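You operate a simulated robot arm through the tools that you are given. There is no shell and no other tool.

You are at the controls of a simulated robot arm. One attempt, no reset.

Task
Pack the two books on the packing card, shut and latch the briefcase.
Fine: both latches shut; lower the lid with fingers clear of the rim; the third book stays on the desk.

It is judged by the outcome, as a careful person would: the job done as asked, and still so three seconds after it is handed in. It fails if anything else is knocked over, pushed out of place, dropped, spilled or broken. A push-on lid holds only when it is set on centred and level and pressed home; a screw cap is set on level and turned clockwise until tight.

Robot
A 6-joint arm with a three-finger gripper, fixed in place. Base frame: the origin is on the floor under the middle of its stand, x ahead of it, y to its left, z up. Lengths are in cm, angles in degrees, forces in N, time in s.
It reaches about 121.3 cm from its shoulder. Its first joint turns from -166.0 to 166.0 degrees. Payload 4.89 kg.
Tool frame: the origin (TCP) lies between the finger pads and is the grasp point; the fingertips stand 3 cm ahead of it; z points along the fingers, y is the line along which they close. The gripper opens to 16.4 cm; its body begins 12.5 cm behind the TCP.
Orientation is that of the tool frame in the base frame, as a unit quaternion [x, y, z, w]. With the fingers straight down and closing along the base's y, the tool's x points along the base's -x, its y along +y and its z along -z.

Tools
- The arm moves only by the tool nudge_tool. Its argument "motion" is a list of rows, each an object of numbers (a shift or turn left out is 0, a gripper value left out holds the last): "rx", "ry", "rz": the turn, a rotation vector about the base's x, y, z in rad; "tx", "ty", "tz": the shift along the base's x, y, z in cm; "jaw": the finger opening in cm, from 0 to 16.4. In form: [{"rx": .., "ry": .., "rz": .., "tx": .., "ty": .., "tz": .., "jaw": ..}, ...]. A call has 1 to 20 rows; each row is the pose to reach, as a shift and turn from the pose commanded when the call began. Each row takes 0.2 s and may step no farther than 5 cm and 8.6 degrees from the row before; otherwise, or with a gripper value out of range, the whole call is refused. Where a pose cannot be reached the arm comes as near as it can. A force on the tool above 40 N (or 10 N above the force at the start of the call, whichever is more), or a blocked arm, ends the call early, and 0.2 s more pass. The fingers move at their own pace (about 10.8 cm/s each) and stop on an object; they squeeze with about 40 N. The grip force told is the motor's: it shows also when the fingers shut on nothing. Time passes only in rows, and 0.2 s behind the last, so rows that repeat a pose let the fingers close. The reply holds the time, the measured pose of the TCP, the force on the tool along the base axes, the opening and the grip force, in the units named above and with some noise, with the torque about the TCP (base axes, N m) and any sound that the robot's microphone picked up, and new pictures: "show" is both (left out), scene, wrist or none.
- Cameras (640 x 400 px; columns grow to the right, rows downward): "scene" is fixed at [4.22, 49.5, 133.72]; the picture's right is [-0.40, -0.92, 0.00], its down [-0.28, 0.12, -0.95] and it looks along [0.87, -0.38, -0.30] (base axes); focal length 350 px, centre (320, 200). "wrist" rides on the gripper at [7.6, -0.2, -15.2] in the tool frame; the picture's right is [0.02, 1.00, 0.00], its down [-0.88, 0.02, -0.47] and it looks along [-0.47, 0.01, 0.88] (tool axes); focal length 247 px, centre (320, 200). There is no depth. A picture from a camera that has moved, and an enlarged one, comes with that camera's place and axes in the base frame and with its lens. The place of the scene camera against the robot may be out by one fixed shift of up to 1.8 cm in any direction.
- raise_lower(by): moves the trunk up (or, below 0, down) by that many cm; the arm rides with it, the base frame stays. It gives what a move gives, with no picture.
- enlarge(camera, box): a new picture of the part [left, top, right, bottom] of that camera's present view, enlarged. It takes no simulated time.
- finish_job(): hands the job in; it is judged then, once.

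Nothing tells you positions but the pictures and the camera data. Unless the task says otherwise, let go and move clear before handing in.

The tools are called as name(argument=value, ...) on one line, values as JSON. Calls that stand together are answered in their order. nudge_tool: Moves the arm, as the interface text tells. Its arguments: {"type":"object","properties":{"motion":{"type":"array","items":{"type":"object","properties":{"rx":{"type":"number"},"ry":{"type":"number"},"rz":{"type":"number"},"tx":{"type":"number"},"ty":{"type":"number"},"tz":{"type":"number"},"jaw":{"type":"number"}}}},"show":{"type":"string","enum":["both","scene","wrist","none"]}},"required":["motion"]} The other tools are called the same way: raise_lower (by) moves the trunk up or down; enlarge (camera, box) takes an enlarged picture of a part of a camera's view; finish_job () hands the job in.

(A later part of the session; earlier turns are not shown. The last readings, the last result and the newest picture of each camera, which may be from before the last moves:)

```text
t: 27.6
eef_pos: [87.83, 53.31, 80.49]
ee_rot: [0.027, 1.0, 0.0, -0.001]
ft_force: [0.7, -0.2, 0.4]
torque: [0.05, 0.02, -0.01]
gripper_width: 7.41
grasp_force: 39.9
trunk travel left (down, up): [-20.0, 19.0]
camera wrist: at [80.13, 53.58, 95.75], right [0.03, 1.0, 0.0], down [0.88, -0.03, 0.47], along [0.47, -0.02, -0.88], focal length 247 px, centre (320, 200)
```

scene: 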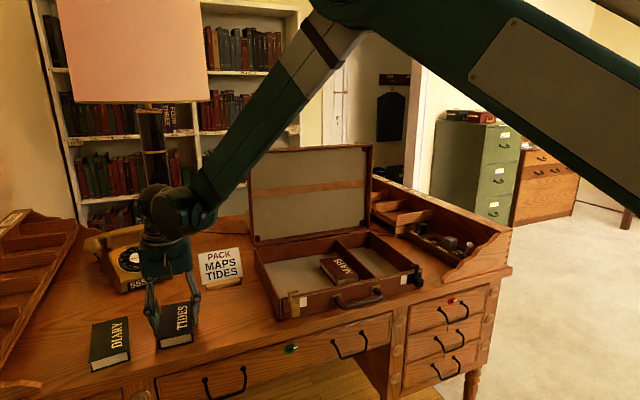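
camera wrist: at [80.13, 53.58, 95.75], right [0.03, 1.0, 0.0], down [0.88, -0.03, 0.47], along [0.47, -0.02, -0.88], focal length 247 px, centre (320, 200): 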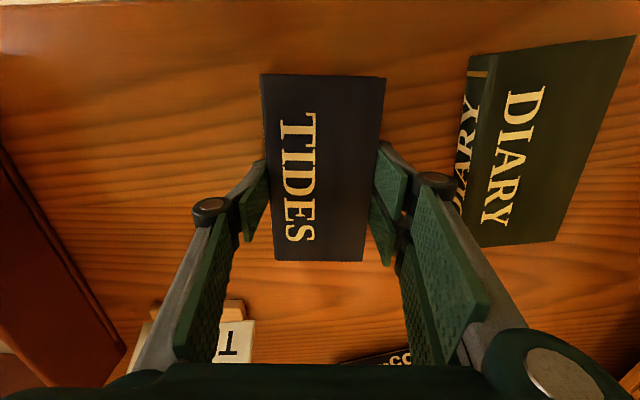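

TIDES is gripped without pressing the desk. I lift it and carry it over the free space at y≈18.7 in the case.

nudge_tool(motion=[{"tz": 1}, {"tz": 4}, {"tz": 8}, {"tz": 12}, {"tz": 16}, {"tz": 20}, {"tx": 0.6, "ty": -4, "tz": 20}, {"tx": 1.3, "ty": -8, "tz": 20}, {"tx": 2, "ty": -12, "tz": 20}, {"tx": 2.7, "ty": -16, "tz": 20}, {"tx": 3.4, "ty": -20, "tz": 20, "rz": 0.01}, {"tx": 4.1, "ty": -24, "tz": 20, "rz": 0.02}, {"tx": 5, "ty": -28, "tz": 20, "rz": 0.025}, {"tx": 5.8, "ty": -32, "tz": 20, "rz": 0.025}, {"tx": 6.2, "ty": -34.6, "tz": 20, "rz": 0.025}, {"tx": 6.2, "ty": -34.6, "tz": 20, "rz": 0.025}])

```text
t: 31.0
eef_pos: [93.75, 18.89, 100.38]
ee_rot: [0.015, 1.0, 0.0, 0.0]
ft_force: [0.3, 0.2, -1.6]
torque: [0.06, 0.02, 0.01]
gripper_width: 7.45
grasp_force: 39.6
trunk travel left (down, up): [-20.0, 19.0]
camera wrist: at [86.2, 18.88, 115.59], right [0.01, 1.0, 0.0], down [0.88, -0.01, 0.47], along [0.47, 0.0, -0.88], focal length 247 px, centre (320, 200)
```

scene: 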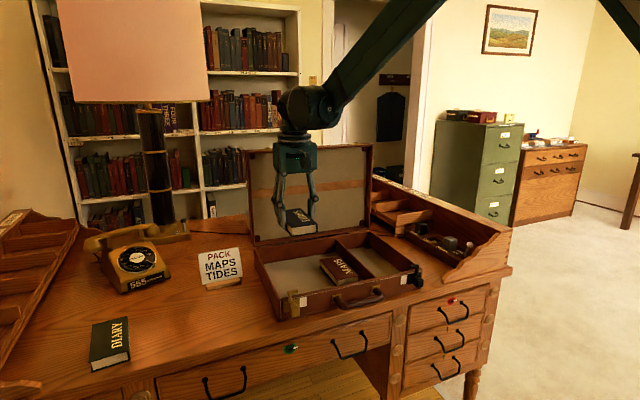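
wrist: 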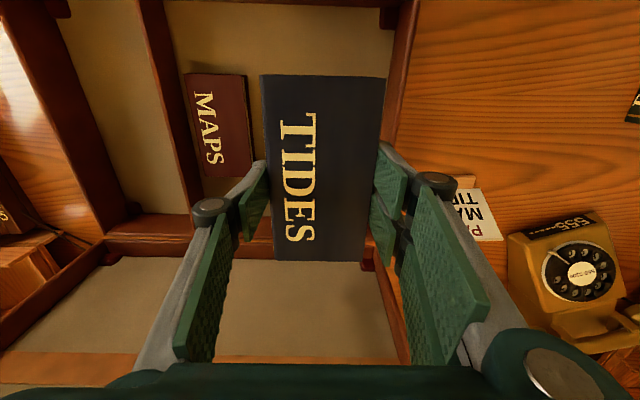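

TIDES is above the free half of the compartment. I lower it into the case.

nudge_tool(motion=[{"tz": -4}, {"tz": -8}, {"tz": -11.5}, {"tz": -14}, {"tz": -16}, {"tz": -17.3}, {"tz": -17.3}])

enlarge(camera="scene", box=[240, 200, 380, 320])

```text
t: 32.6
eef_pos: [93.72, 18.78, 83.22]
ee_rot: [0.015, 1.0, -0.001, 0.0]
ft_force: [0.5, 0.4, -1.4]
torque: [0.02, 0.03, 0.03]
gripper_width: 7.43
grasp_force: 40.0
trunk travel left (down, up): [-20.0, 19.0]
camera wrist: at [86.13, 18.78, 98.45], right [0.01, 1.0, 0.0], down [0.88, -0.01, 0.47], along [0.47, 0.0, -0.88], focal length 247 px, centre (320, 200)
```

scene: 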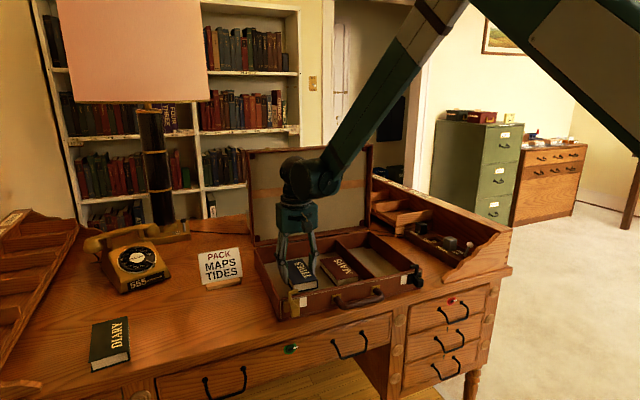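
wrist: 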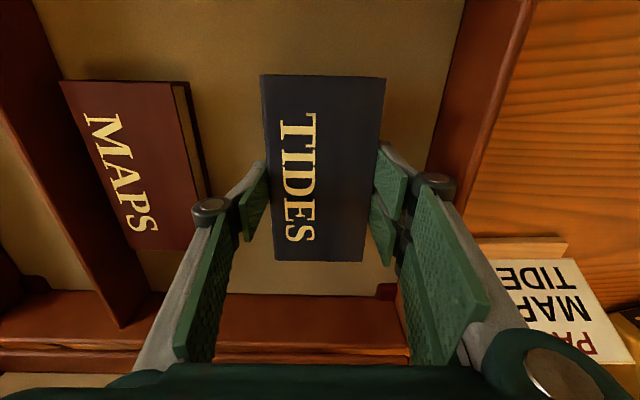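

```text
3.33 times, centred on (310, 260) of scene
camera zoom: at [4.22, 49.5, 133.72], right [-0.4, -0.92, 0.0], down [-0.28, 0.12, -0.95], along [0.87, -0.38, -0.3], focal length 1168 px, centre (353, 0)
```

zoom: 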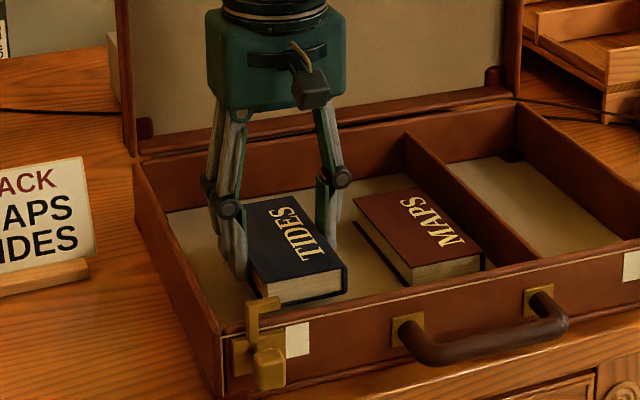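

Clear all round; I lower the last 2 cm until the book rests on the floor.

nudge_tool(motion=[{"tz": -0.6}, {"tz": -1.1}, {"tz": -1.5}, {"tz": -1.8}, {"tz": -2.0}, {"tz": -2.0}], show="none")

```text
t: 34.0
eef_pos: [93.66, 18.9, 81.32]
ee_rot: [0.015, 1.0, 0.0, 0.001]
ft_force: [7.6, 1.5, 29.1]
torque: [0.07, -0.21, -0.02]
gripper_width: 7.48
grasp_force: 39.6
trunk travel left (down, up): [-20.0, 19.0]
```

The book presses on the floor (29 N). I ease off, release, and rise.

nudge_tool(motion=[{"tz": 0.25}, {"tz": 0.25, "jaw": 8.5}, {"tz": 0.25, "jaw": 9.8}, {"tz": 0.25, "jaw": 9.8}, {"tz": 1.5}, {"tz": 4}, {"tz": 8}, {"tz": 12}, {"tz": 16}, {"tz": 20}, {"tz": 22}])

enlarge(camera="scene", box=[240, 200, 440, 325])

enlarge(camera="wrist", box=[80, 0, 480, 250])

```text
t: 36.4
eef_pos: [93.76, 18.84, 103.03]
ee_rot: [0.015, 1.0, 0.0, 0.001]
ft_force: [1.2, -0.6, 0.2]
torque: [0.02, 0.04, 0.03]
gripper_width: 9.79
grasp_force: 0.0
trunk travel left (down, up): [-20.0, 19.0]
camera wrist: at [86.31, 18.99, 118.26], right [0.01, 1.0, 0.0], down [0.88, -0.01, 0.47], along [0.47, 0.0, -0.88], focal length 247 px, centre (320, 200)
```

scene: 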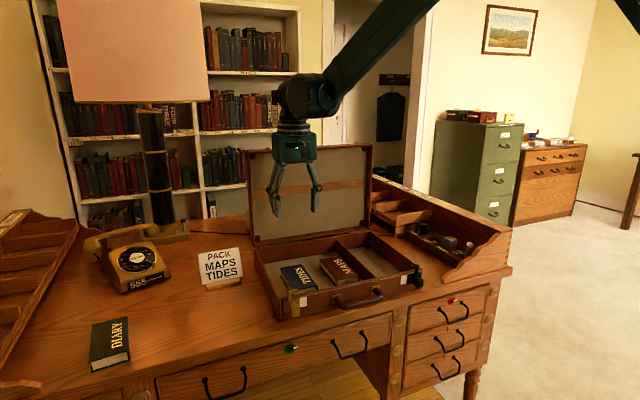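
wrist: 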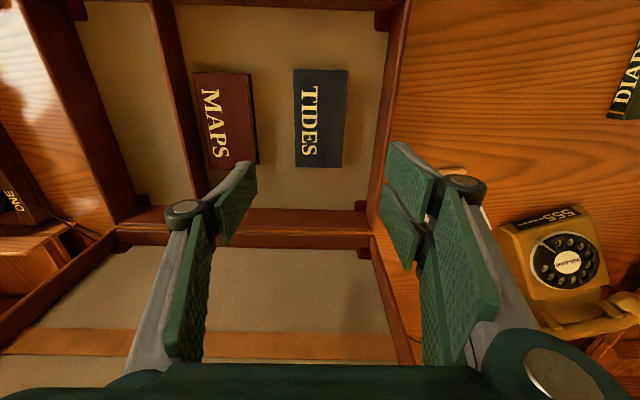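

```text
3.20 times, centred on (340, 262) of scene
camera zoom: at [4.22, 49.5, 133.72], right [-0.4, -0.92, 0.0], down [-0.28, 0.12, -0.95], along [0.87, -0.38, -0.3], focal length 1121 px, centre (256, 0)
```

zoom: 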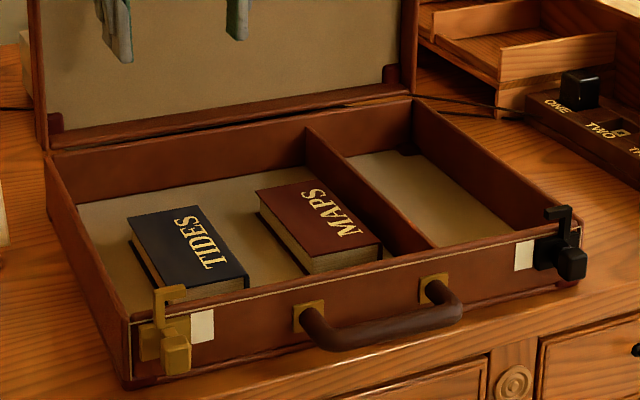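

```text
1.60 times, centred on (280, 125) of wrist
camera zoom: at [86.31, 18.99, 118.26], right [0.01, 1.0, 0.0], down [0.88, -0.01, 0.47], along [0.47, 0.0, -0.88], focal length 395 px, centre (384, 320)
```

zoom: 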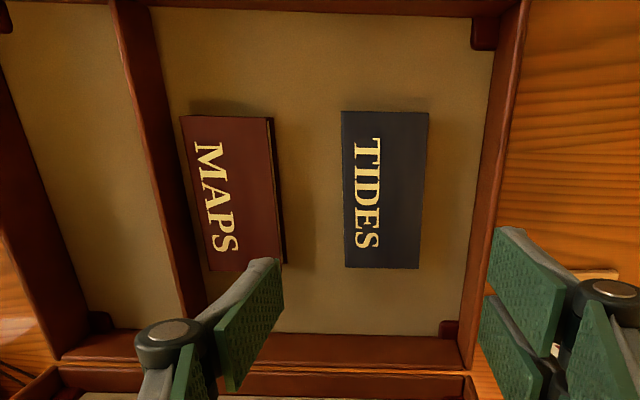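

Both books lie flat in the case. Now the lid: I rise, move back, and turn the gripper −90° about z so the jaws close along x, to straddle the lid's top edge.

nudge_tool(motion=[{"tx": -2, "ty": -1.5, "tz": 3, "rz": -0.14, "jaw": 12}, {"tx": -4, "ty": -3, "tz": 6, "rz": -0.28}, {"tx": -6, "ty": -4.5, "tz": 9, "rz": -0.42}, {"tx": -8, "ty": -6, "tz": 12, "rz": -0.56}, {"tx": -10, "ty": -7.5, "tz": 15, "rz": -0.7}, {"tx": -10, "ty": -9, "tz": 18, "rz": -0.84}, {"tx": -10, "ty": -10, "tz": 21, "rz": -0.98}, {"tx": -10, "ty": -10, "tz": 24, "rz": -1.12}, {"tx": -10, "ty": -10, "tz": 25, "rz": -1.26}, {"tx": -10, "ty": -10, "tz": 25, "rz": -1.4}, {"tx": -10, "ty": -10, "tz": 25, "rz": -1.54}, {"tx": -10, "ty": -10, "tz": 25, "rz": -1.54}])

```text
t: 39.0
eef_pos: [83.93, 8.9, 128.04]
ee_rot: [0.708, 0.706, 0.0, 0.0]
ft_force: [-0.9, 0.1, -0.2]
torque: [0.03, 0.03, 0.03]
gripper_width: 12.02
grasp_force: 0.0
trunk travel left (down, up): [-20.0, 19.0]
camera wrist: at [83.74, 16.44, 143.25], right [1.0, 0.02, 0.0], down [0.02, -0.88, 0.47], along [0.01, -0.47, -0.88], focal length 247 px, centre (320, 200)
```

scene: 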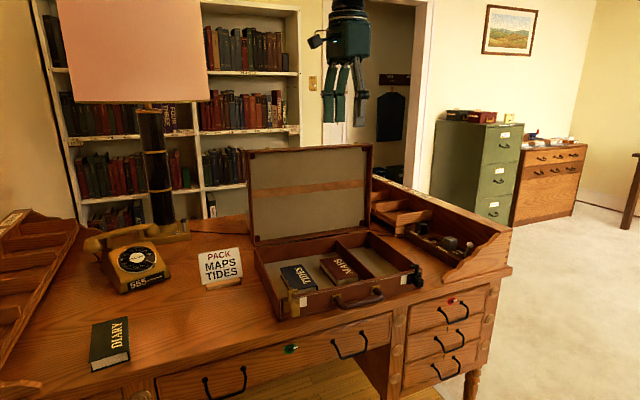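
wrist: 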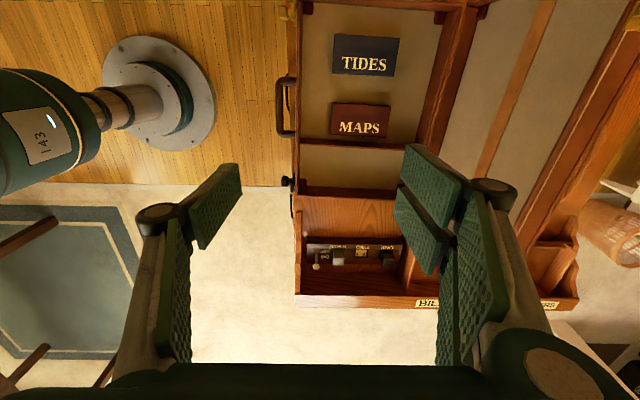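

I can see the lid edge-on now. Zooming to measure its top edge.

enlarge(camera="wrist", box=[440, 0, 640, 300])

enlarge(camera="wrist", box=[270, 0, 470, 125])

enlarge(camera="scene", box=[230, 130, 390, 250])

```text
1.33 times, centred on (540, 150) of wrist
camera zoom: at [83.74, 16.44, 143.25], right [1.0, 0.02, 0.0], down [0.02, -0.88, 0.47], along [0.01, -0.47, -0.88], focal length 329 px, centre (27, 267)
```

zoom: 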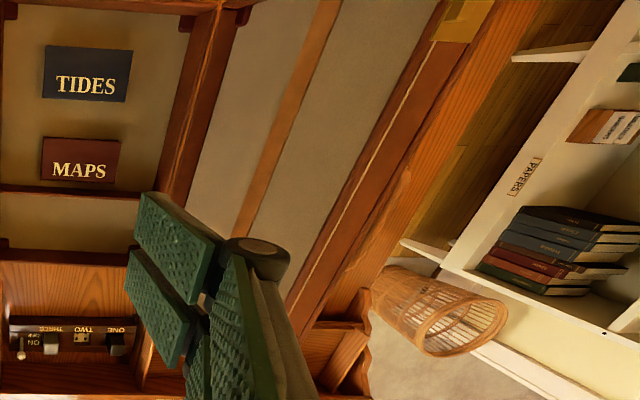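

```text
3.20 times, centred on (370, 62) of wrist
camera zoom: at [83.74, 16.44, 143.25], right [1.0, 0.02, 0.0], down [0.02, -0.88, 0.47], along [0.01, -0.47, -0.88], focal length 790 px, centre (160, 640)
```

zoom: 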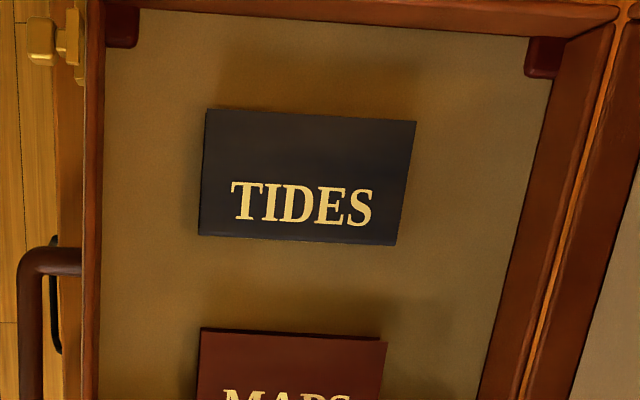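

```text
3.33 times, centred on (310, 190) of scene
camera zoom: at [4.22, 49.5, 133.72], right [-0.4, -0.92, 0.0], down [-0.28, 0.12, -0.95], along [0.87, -0.38, -0.3], focal length 1168 px, centre (353, 233)
```

zoom: 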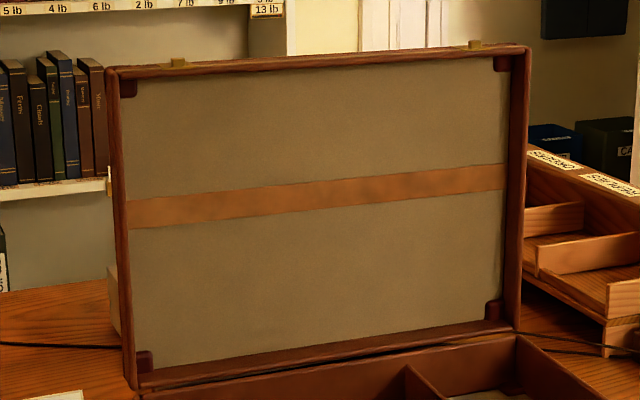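

The lid stands about vertical: its top edge runs from x≈111.5 (rim) to ≈115 (back) at z≈115.4, with hinge at x≈111.4, z≈82.4. I move the straddling jaws above the middle of its top edge (y≈6.5).

nudge_tool(motion=[{"tx": 4.5, "ty": -0.5, "jaw": 10}, {"tx": 9, "ty": -1}, {"tx": 13.5, "ty": -1.5}, {"tx": 18, "ty": -2}, {"tx": 22.5, "ty": -2.3}, {"tx": 26.5, "ty": -2.3}, {"tx": 29.4, "ty": -2.3}, {"tx": 29.4, "ty": -2.3}, {"tx": 29.4, "ty": -2.3}])

enlarge(camera="wrist", box=[140, 0, 540, 250])

```text
t: 41.0
eef_pos: [113.25, 6.49, 127.97]
ee_rot: [0.707, 0.707, 0.0, 0.0]
ft_force: [0.2, -0.5, 0.3]
torque: [0.0, 0.01, 0.01]
gripper_width: 10.0
grasp_force: 0.1
trunk travel left (down, up): [-20.0, 19.0]
camera wrist: at [113.09, 14.15, 143.22], right [1.0, 0.02, 0.0], down [0.02, -0.88, 0.47], along [0.01, -0.47, -0.88], focal length 247 px, centre (320, 200)
```

scene: 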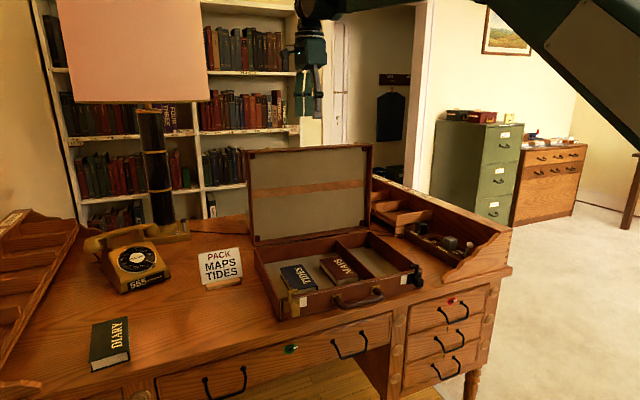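
wrist: 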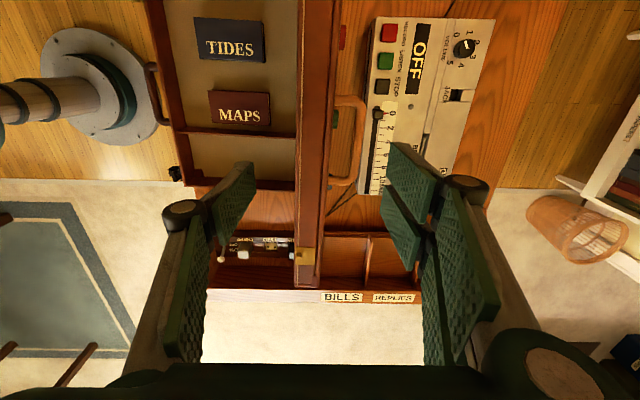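

```text
1.60 times, centred on (340, 125) of wrist
camera zoom: at [113.09, 14.15, 143.22], right [1.0, 0.02, 0.0], down [0.02, -0.88, 0.47], along [0.01, -0.47, -0.88], focal length 395 px, centre (288, 320)
```

zoom: 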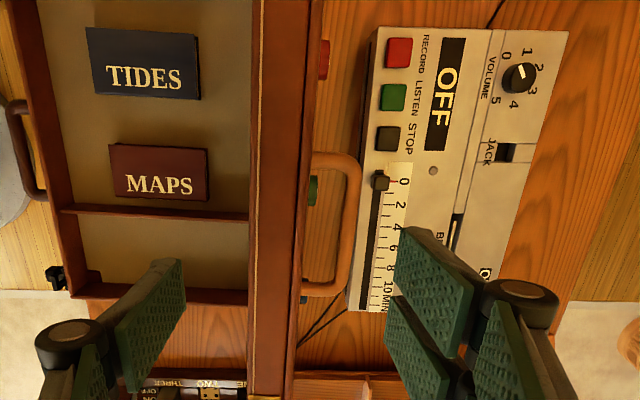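

Reach is fine here; behind the lid there's a recorder with a bail handle at desk height, which I must keep clear of. The lid's top is centred at x≈112.5, so I adjust, narrow to 8 cm and lower the jaws to straddle it.

nudge_tool(motion=[{"tx": -0.75, "jaw": 8.5}, {"tx": -0.75, "tz": -3}, {"tx": -0.75, "tz": -6}, {"tx": -0.75, "tz": -8}, {"tx": -0.75, "tz": -8}])

enlarge(camera="wrist", box=[140, 0, 540, 250])

enlarge(camera="scene", box=[240, 0, 400, 180])

```text
t: 42.2
eef_pos: [112.53, 6.43, 120.09]
ee_rot: [0.707, 0.707, 0.0, 0.0]
ft_force: [0.5, -0.3, -0.3]
torque: [0.0, 0.09, 0.0]
gripper_width: 8.49
grasp_force: 0.0
trunk travel left (down, up): [-20.0, 19.0]
camera wrist: at [112.43, 14.08, 135.41], right [1.0, 0.02, 0.0], down [0.02, -0.88, 0.47], along [0.01, -0.47, -0.88], focal length 247 px, centre (320, 200)
```

scene: 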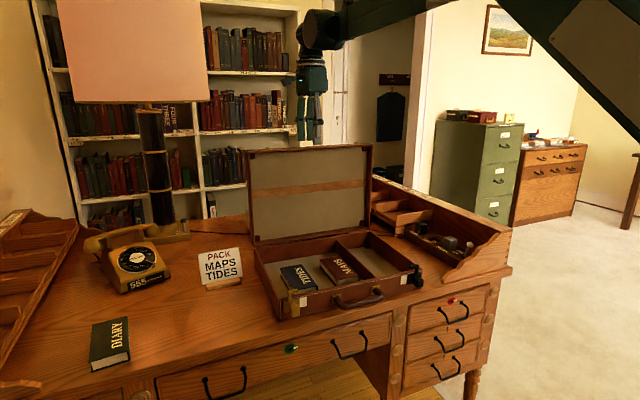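
wrist: 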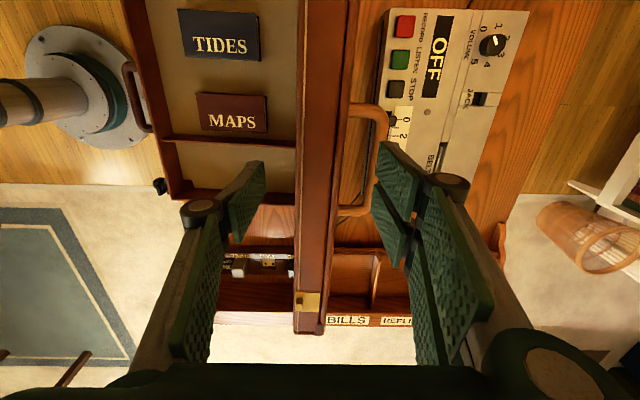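

```text
1.60 times, centred on (340, 125) of wrist
camera zoom: at [112.43, 14.08, 135.41], right [1.0, 0.02, 0.0], down [0.02, -0.88, 0.47], along [0.01, -0.47, -0.88], focal length 395 px, centre (288, 320)
```

zoom: 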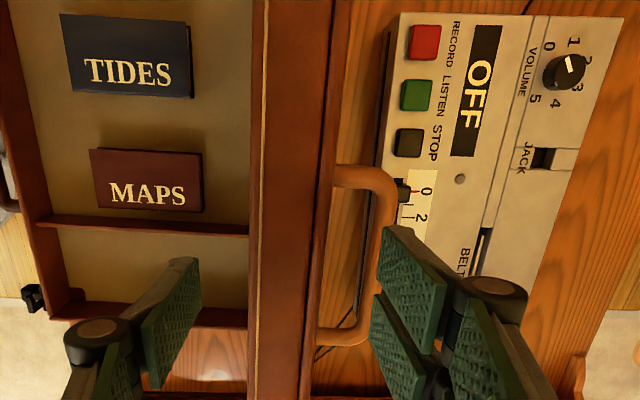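

```text
2.22 times, centred on (320, 90) of scene
camera zoom: at [4.22, 49.5, 133.72], right [-0.4, -0.92, 0.0], down [-0.28, 0.12, -0.95], along [0.87, -0.38, -0.3], focal length 779 px, centre (320, 444)
```

zoom: 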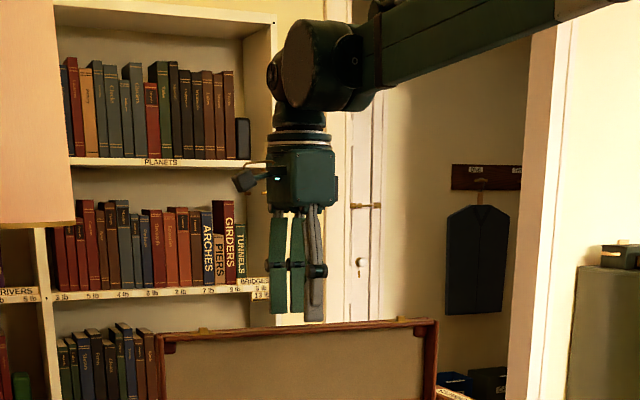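

There is a bail-shaped handle that seems to stand out from the lid's outer face near its top middle (x≈118, y≈7). I'll rise and look at it from farther back to confirm before touching anything.

nudge_tool(motion=[{"tz": 4}, {"tz": 8}, {"tz": 12, "tx": 2}, {"tz": 13, "tx": 5, "ty": 3}, {"tz": 13, "tx": 8, "ty": 6}, {"tz": 13, "tx": 10, "ty": 8}, {"tz": 13, "tx": 10, "ty": 8}])

enlarge(camera="wrist", box=[180, 0, 480, 250])

```text
t: 43.8
eef_pos: [116.83, 13.36, 130.91]
ee_rot: [0.707, 0.707, 0.0, 0.001]
ft_force: [1.1, -0.4, -1.0]
torque: [0.17, 0.07, 0.01]
gripper_width: 8.5
grasp_force: 0.0
out of reach, approached as far as the arm can: row 4, 5, 6, 7
trunk travel left (down, up): [-20.0, 19.0]
camera wrist: at [116.75, 20.93, 146.08], right [1.0, 0.02, 0.0], down [0.02, -0.88, 0.47], along [0.01, -0.47, -0.88], focal length 247 px, centre (320, 200)
```

scene: 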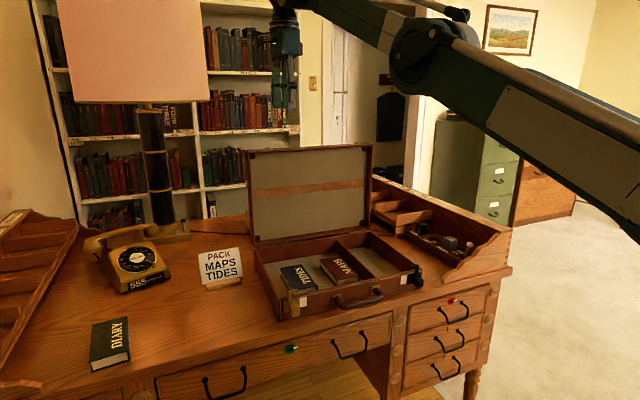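
wrist: 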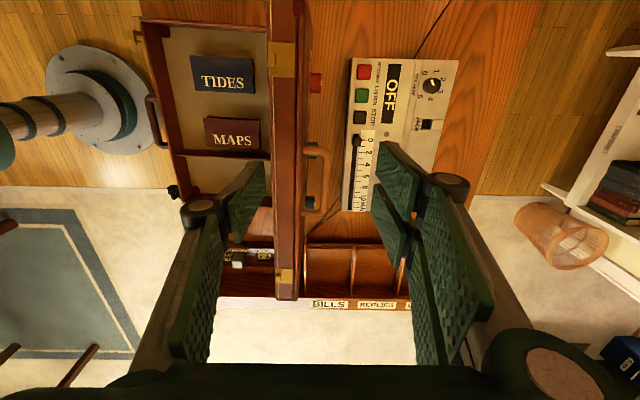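

```text
1.60 times, centred on (330, 125) of wrist
camera zoom: at [116.75, 20.93, 146.08], right [1.0, 0.02, 0.0], down [0.02, -0.88, 0.47], along [0.01, -0.47, -0.88], focal length 395 px, centre (304, 320)
```

zoom: 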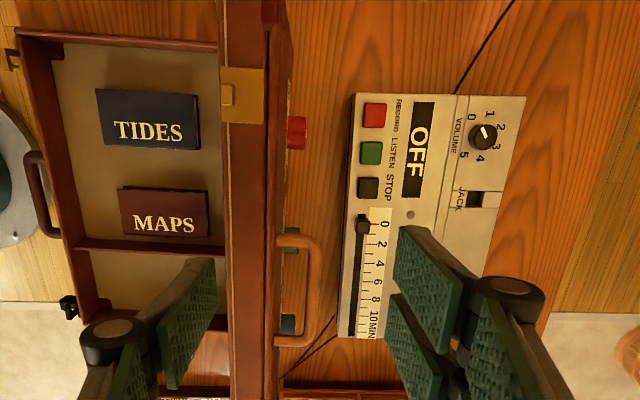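

That settles it: a bail handle about 10 cm wide (y≈2–12) stands out ~4 cm from the lid's outer face near the top, crossbar at about x≈118.4, z≈115. Gripping it keeps the fingers clear of the rim, so I line up above the crossbar.

nudge_tool(motion=[{"tx": -2, "ty": -3, "tz": -1}, {"tx": -4.3, "ty": -6, "tz": -3}, {"tx": -4.3, "ty": -7.4, "tz": -5.5}, {"tx": -4.3, "ty": -7.4, "tz": -7, "jaw": 5}, {"tx": -4.3, "ty": -7.4, "tz": -7}])

enlarge(camera="wrist", box=[220, 60, 460, 260])

```text
t: 45.0
eef_pos: [112.28, 6.06, 123.61]
ee_rot: [0.707, 0.708, -0.001, 0.0]
ft_force: [-0.1, 0.8, -0.2]
torque: [0.02, 0.12, 0.0]
gripper_width: 5.0
grasp_force: 0.1
trunk travel left (down, up): [-20.0, 19.0]
camera wrist: at [112.16, 13.61, 138.8], right [1.0, 0.02, 0.0], down [0.02, -0.88, 0.47], along [0.01, -0.47, -0.88], focal length 247 px, centre (320, 200)
```

scene: 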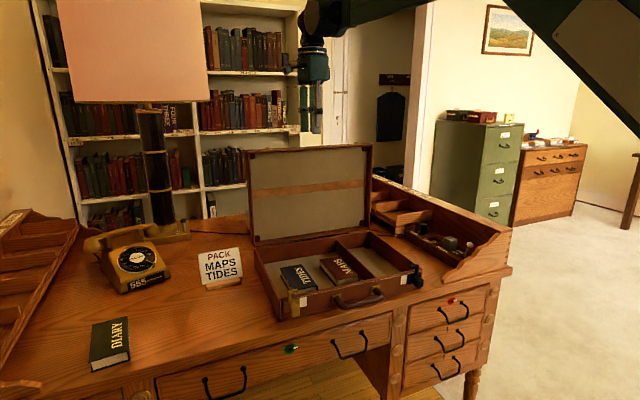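
wrist: 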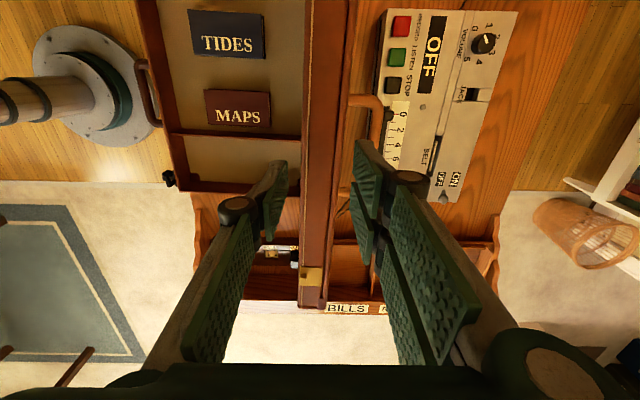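

```text
2.00 times, centred on (340, 160) of wrist
camera zoom: at [112.16, 13.61, 138.8], right [1.0, 0.02, 0.0], down [0.02, -0.88, 0.47], along [0.01, -0.47, -0.88], focal length 494 px, centre (280, 280)
```

zoom: 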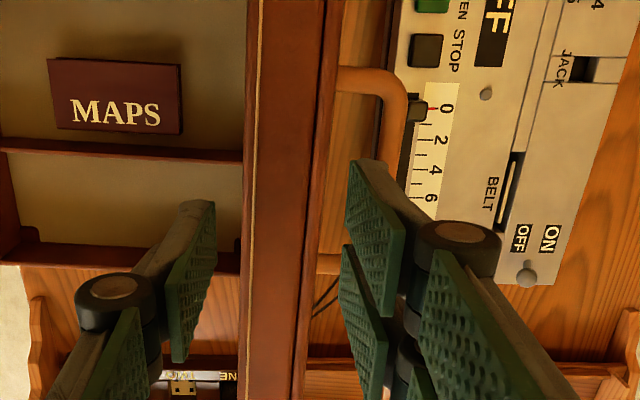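

I'm above the lid; the crossbar looks ~1.3 cm thick centred at x≈117.6 with about 2.5 cm between it and the lid back. I move over it, still above the lid top, and look closely.

nudge_tool(motion=[{"tx": 2, "ty": 0.5}, {"tx": 4, "ty": 0.9}, {"tx": 5.3, "ty": 0.9}, {"tx": 5.3, "ty": 0.9, "tz": -1.5}, {"tx": 5.3, "ty": 0.9, "tz": -2.2}, {"tx": 5.3, "ty": 0.9, "tz": -2.2}])

enlarge(camera="wrist", box=[220, 60, 420, 260])

enlarge(camera="scene", box=[270, 50, 370, 170])

```text
t: 46.4
eef_pos: [117.64, 6.78, 121.4]
ee_rot: [0.707, 0.707, 0.0, 0.0]
ft_force: [-0.5, -0.2, 0.4]
torque: [0.02, -0.01, -0.01]
gripper_width: 5.02
grasp_force: 0.0
trunk travel left (down, up): [-20.0, 19.0]
camera wrist: at [117.5, 14.44, 136.73], right [1.0, 0.02, 0.0], down [0.02, -0.88, 0.47], along [0.01, -0.47, -0.88], focal length 247 px, centre (320, 200)
```

scene: 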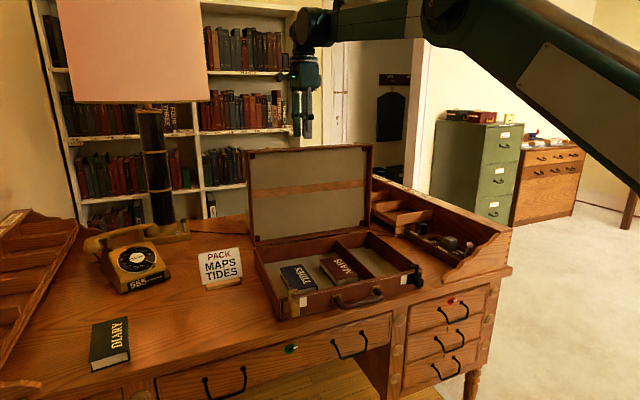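
wrist: 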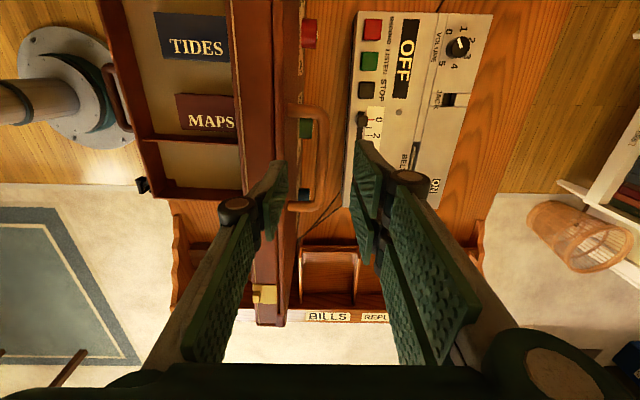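

```text
2.00 times, centred on (320, 160) of wrist
camera zoom: at [117.5, 14.44, 136.73], right [1.0, 0.02, 0.0], down [0.02, -0.88, 0.47], along [0.01, -0.47, -0.88], focal length 494 px, centre (320, 280)
```

zoom: 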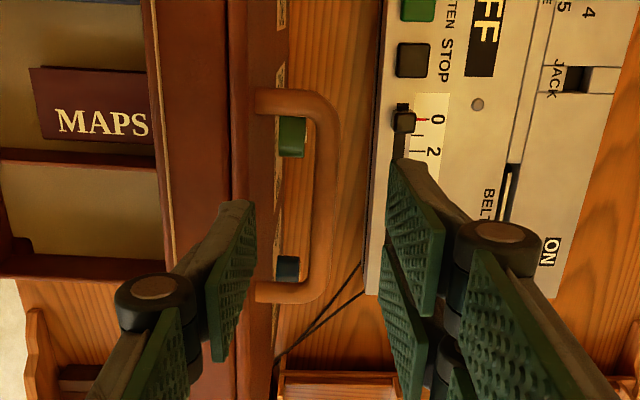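

```text
3.33 times, centred on (320, 110) of scene
camera zoom: at [4.22, 49.5, 133.72], right [-0.4, -0.92, 0.0], down [-0.28, 0.12, -0.95], along [0.87, -0.38, -0.3], focal length 1168 px, centre (320, 500)
```

zoom: 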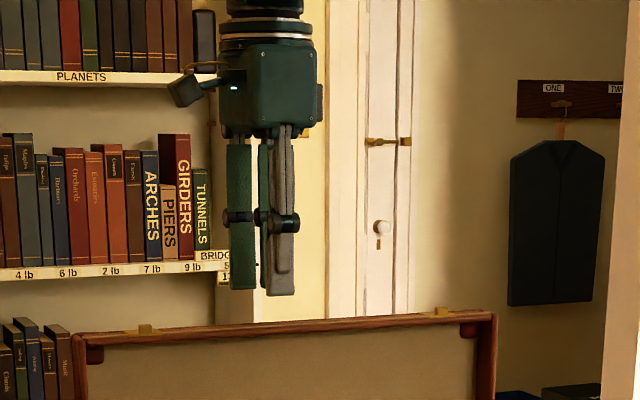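

The handle's crossbar is at x≈117.7, z≈114, y≈2–12. I narrow the jaw to 3 cm and lower partly, so the single finger goes between lid and crossbar.

nudge_tool(motion=[{"tx": 0.1, "ty": 0.2, "jaw": 3.0}, {"tx": 0.1, "ty": 0.2}, {"tx": 0.1, "ty": 0.2, "tz": -1.5}, {"tx": 0.1, "ty": 0.2, "tz": -3}, {"tx": 0.1, "ty": 0.2, "tz": -3}])

enlarge(camera="wrist", box=[220, 60, 420, 260])

enlarge(camera="scene", box=[270, 50, 370, 170])

```text
t: 47.6
eef_pos: [117.62, 7.13, 118.52]
ee_rot: [0.707, 0.707, 0.0, 0.0]
ft_force: [-0.2, -0.4, 0.1]
torque: [0.0, 0.0, 0.01]
gripper_width: 3.02
grasp_force: 0.1
trunk travel left (down, up): [-20.0, 19.0]
camera wrist: at [117.5, 14.71, 133.8], right [1.0, 0.02, 0.0], down [0.02, -0.88, 0.47], along [0.01, -0.47, -0.88], focal length 247 px, centre (320, 200)
```

scene: 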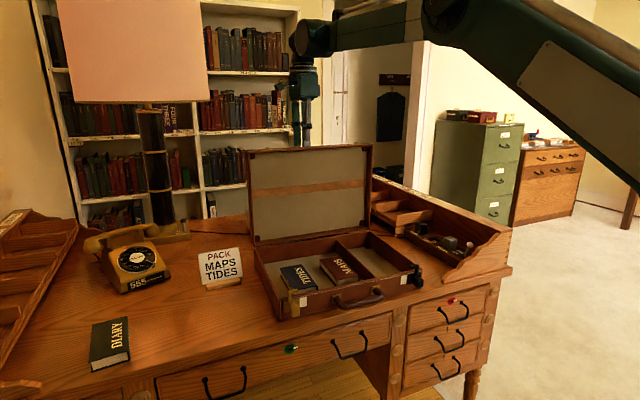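
wrist: 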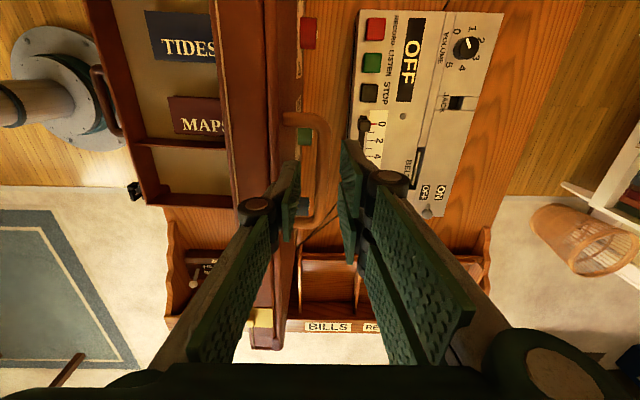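

```text
2.00 times, centred on (320, 160) of wrist
camera zoom: at [117.5, 14.71, 133.8], right [1.0, 0.02, 0.0], down [0.02, -0.88, 0.47], along [0.01, -0.47, -0.88], focal length 494 px, centre (320, 280)
```

zoom: 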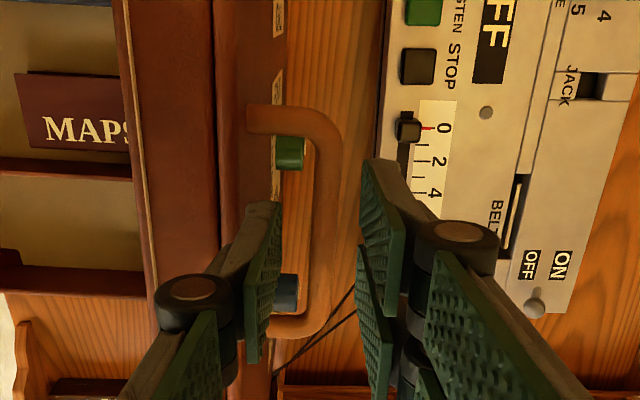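

```text
3.33 times, centred on (320, 110) of scene
camera zoom: at [4.22, 49.5, 133.72], right [-0.4, -0.92, 0.0], down [-0.28, 0.12, -0.95], along [0.87, -0.38, -0.3], focal length 1168 px, centre (320, 500)
```

zoom: 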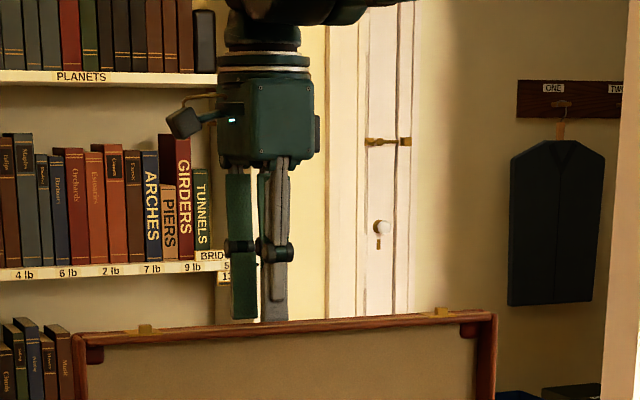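

The crossbar lies between the finger lines. I lower the last 2.9 cm with a slight +x correction.

nudge_tool(motion=[{"tx": 0.2, "tz": -0.8}, {"tx": 0.2, "tz": -1.6}, {"tx": 0.2, "tz": -2.3}, {"tx": 0.2, "tz": -2.9}, {"tx": 0.2, "tz": -2.9}])

enlarge(camera="wrist", box=[220, 60, 420, 260])

```text
t: 48.8
eef_pos: [117.81, 7.09, 115.67]
ee_rot: [0.707, 0.707, 0.0, 0.0]
ft_force: [-0.1, 0.5, 0.3]
torque: [0.01, 0.0, -0.02]
gripper_width: 2.97
grasp_force: 0.0
trunk travel left (down, up): [-20.0, 19.0]
camera wrist: at [117.67, 14.7, 130.85], right [1.0, 0.02, 0.0], down [0.02, -0.88, 0.47], along [0.01, -0.47, -0.88], focal length 247 px, centre (320, 200)
```

scene: 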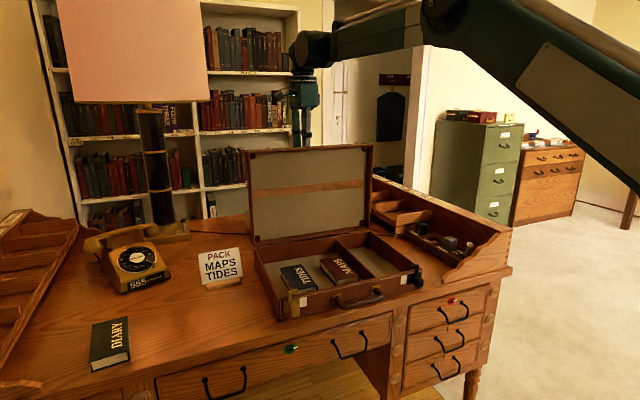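
wrist: 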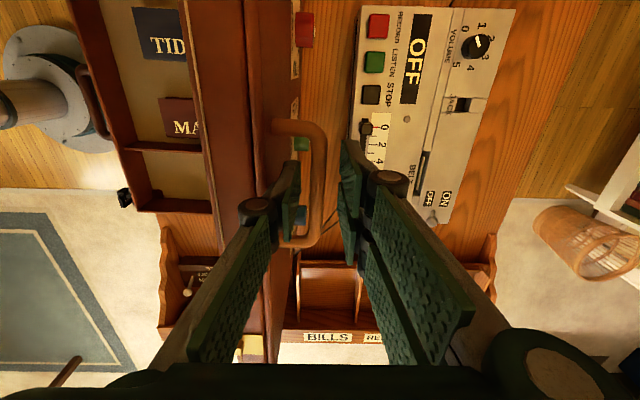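

```text
2.00 times, centred on (320, 160) of wrist
camera zoom: at [117.67, 14.7, 130.85], right [1.0, 0.02, 0.0], down [0.02, -0.88, 0.47], along [0.01, -0.47, -0.88], focal length 494 px, centre (320, 280)
```

zoom: 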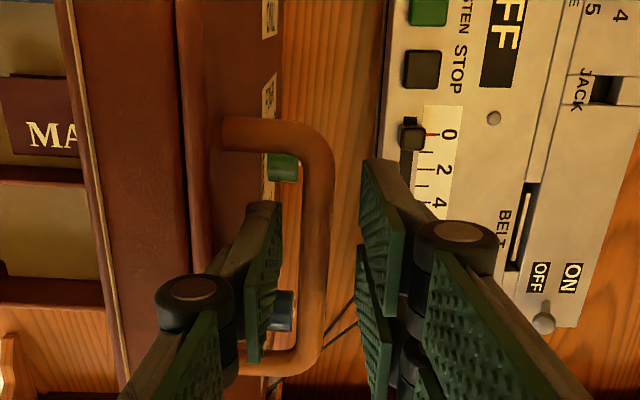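

The crossbar is at z≈113.5, so I go 0.8 cm deeper for a secure hold and then close gently.

nudge_tool(motion=[{"tz": -0.4}, {"tz": -0.8}, {"tz": -0.8}, {"tz": -0.8, "jaw": 2.4}, {"tz": -0.8, "jaw": 1.8}, {"tz": -0.8, "jaw": 1.0}, {"tz": -0.8, "jaw": 0.5}, {"tz": -0.8, "jaw": 0.5}])

enlarge(camera="wrist", box=[220, 60, 420, 260])

```text
t: 50.6
eef_pos: [117.9, 7.12, 114.9]
ee_rot: [0.707, 0.707, -0.001, -0.001]
ft_force: [0.4, 1.0, 0.0]
torque: [0.14, -0.02, -1.63]
gripper_width: 1.32
grasp_force: 40.3
trunk travel left (down, up): [-20.0, 19.0]
camera wrist: at [117.73, 14.81, 130.18], right [1.0, 0.02, 0.0], down [0.02, -0.88, 0.47], along [0.01, -0.47, -0.88], focal length 247 px, centre (320, 200)
```

scene: 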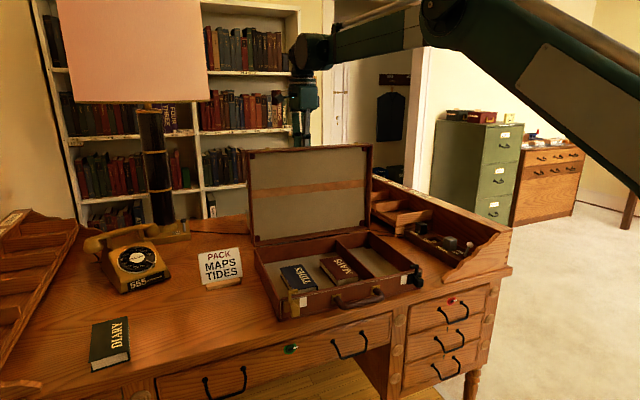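
wrist: 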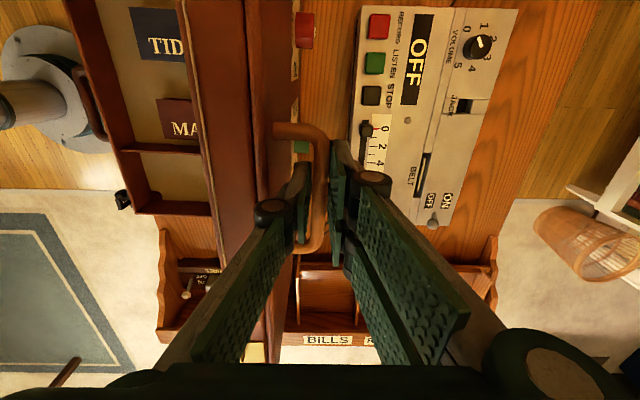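

```text
2.00 times, centred on (320, 160) of wrist
camera zoom: at [117.73, 14.81, 130.18], right [1.0, 0.02, 0.0], down [0.02, -0.88, 0.47], along [0.01, -0.47, -0.88], focal length 494 px, centre (320, 280)
```

zoom: 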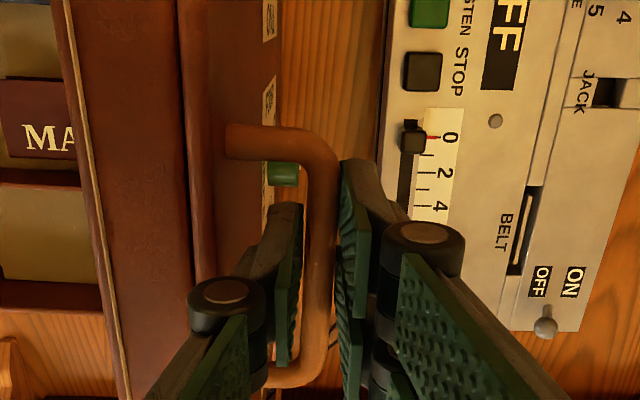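

The handle is held (1.3 cm bar, 40 N). I now swing the lid forward along its hinge arc in small steps, starting with about 6° and matching the case's slight −2° turn.

nudge_tool(motion=[{"rz": -0.02, "jaw": 0.5}, {"rz": -0.03, "tx": -0.8, "ty": 0.03, "tz": 0.15}, {"rz": -0.03, "tx": -1.64, "ty": 0.06, "tz": 0.3}, {"rz": -0.03, "tx": -2.46, "ty": 0.09, "tz": 0.41}, {"rz": -0.03, "tx": -3.29, "ty": 0.12, "tz": 0.51}, {"rz": -0.03, "tx": -3.29, "ty": 0.12, "tz": 0.51}])

```text
t: 52.0
eef_pos: [114.41, 7.32, 115.36]
ee_rot: [0.717, 0.697, 0.0, 0.0]
ft_force: [3.4, -2.0, 27.9]
torque: [0.09, -0.09, -1.76]
gripper_width: 1.17
grasp_force: 39.7
trunk travel left (down, up): [-20.0, 19.0]
camera wrist: at [114.5, 14.96, 130.65], right [1.0, -0.01, 0.0], down [-0.01, -0.88, 0.47], along [0.0, -0.47, -0.88], focal length 247 px, centre (320, 200)
```

scene: 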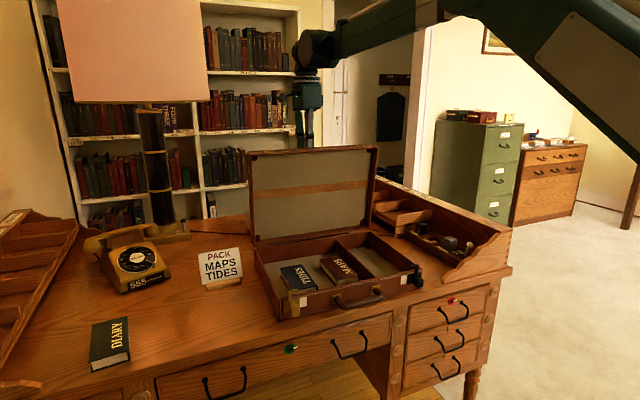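
wrist: 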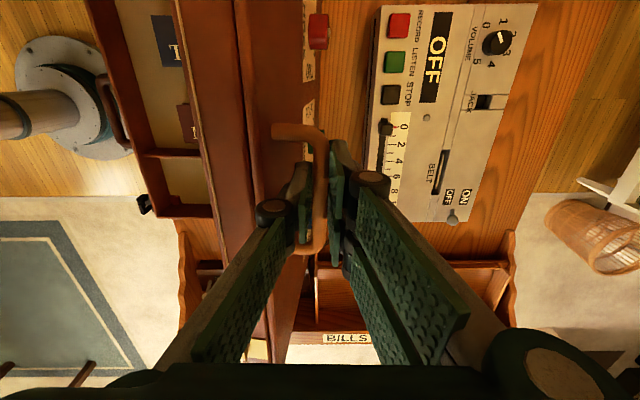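

The lid follows, with ~28 N of upward push meaning my arc is slightly low. I relieve that by 0.3 cm and read the force again.

nudge_tool(motion=[{"tz": 0.15, "rz": -0.01}, {"tz": 0.3, "rz": -0.015}, {"tz": 0.3, "rz": -0.015}], show="none")

enlarge(camera="wrist", box=[220, 60, 420, 260])

enlarge(camera="scene", box=[230, 130, 390, 250])

```text
t: 52.8
eef_pos: [114.61, 7.37, 115.46]
ee_rot: [0.723, 0.691, -0.001, -0.001]
ft_force: [-3.0, 1.6, 0.0]
torque: [-0.16, 0.07, -0.88]
gripper_width: 1.12
grasp_force: 40.3
trunk travel left (down, up): [-20.0, 19.0]
```

```text
2.00 times, centred on (320, 160) of wrist
camera zoom: at [114.84, 14.98, 130.71], right [1.0, -0.02, 0.0], down [-0.02, -0.88, 0.47], along [-0.01, -0.47, -0.88], focal length 494 px, centre (320, 280)
```

zoom: 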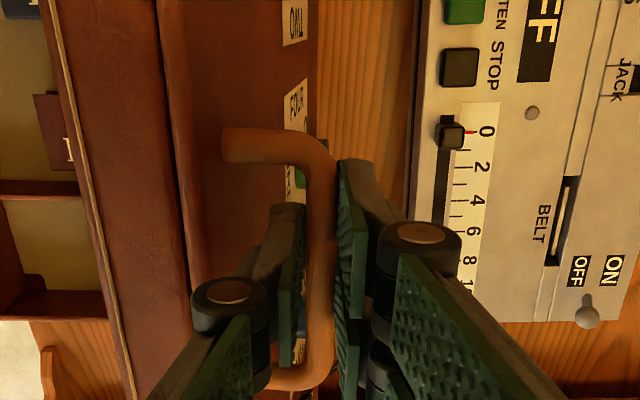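

```text
3.33 times, centred on (310, 190) of scene
camera zoom: at [4.22, 49.5, 133.72], right [-0.4, -0.92, 0.0], down [-0.28, 0.12, -0.95], along [0.87, -0.38, -0.3], focal length 1168 px, centre (353, 233)
```

zoom: 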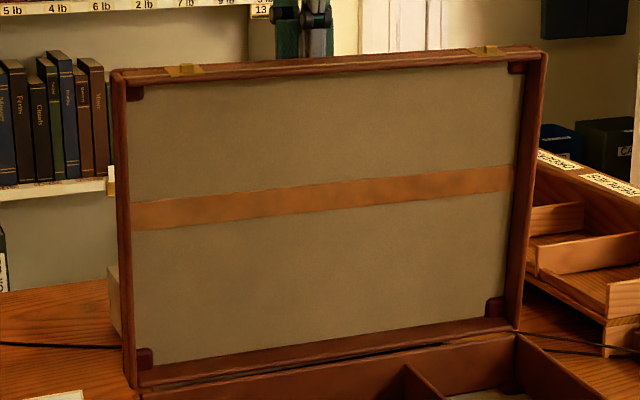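

Force is back to zero and the lid has come about 6° forward. I continue along the arc another 15°.

nudge_tool(motion=[{"tx": -0.83, "ty": 0.03, "tz": 0.09, "rz": -0.005}, {"tx": -1.66, "ty": 0.06, "tz": 0.16, "rz": -0.01}, {"tx": -2.5, "ty": 0.09, "tz": 0.2, "rz": -0.01}, {"tx": -3.33, "ty": 0.12, "tz": 0.235, "rz": -0.01}, {"tx": -4.17, "ty": 0.15, "tz": 0.235, "rz": -0.01}, {"tx": -5.0, "ty": 0.17, "tz": 0.22, "rz": -0.01}, {"tx": -5.84, "ty": 0.2, "tz": 0.18, "rz": -0.01}, {"tx": -6.67, "ty": 0.23, "tz": 0.12, "rz": -0.01}, {"tx": -7.5, "ty": 0.26, "tz": 0.03, "rz": -0.01}, {"tx": -8.33, "ty": 0.29, "tz": -0.07, "rz": -0.01}, {"tx": -8.33, "ty": 0.29, "tz": -0.07, "rz": -0.01}])

```text
t: 55.2
eef_pos: [106.31, 7.62, 115.59]
ee_rot: [0.726, 0.688, 0.0, 0.0]
ft_force: [1.3, 0.7, 0.0]
torque: [0.25, 0.01, 0.26]
gripper_width: 1.12
grasp_force: 39.7
trunk travel left (down, up): [-20.0, 19.0]
camera wrist: at [106.59, 15.25, 130.79], right [1.0, -0.03, 0.0], down [-0.03, -0.88, 0.47], along [-0.02, -0.47, -0.88], focal length 247 px, centre (320, 200)
```

scene: 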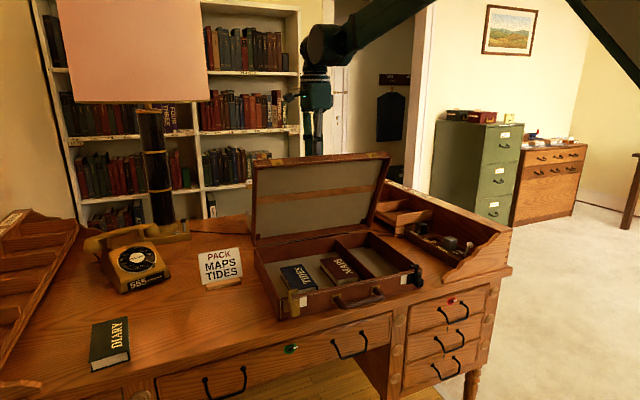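
wrist: 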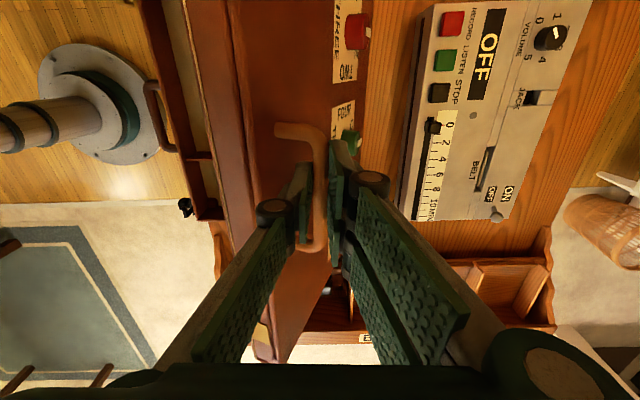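

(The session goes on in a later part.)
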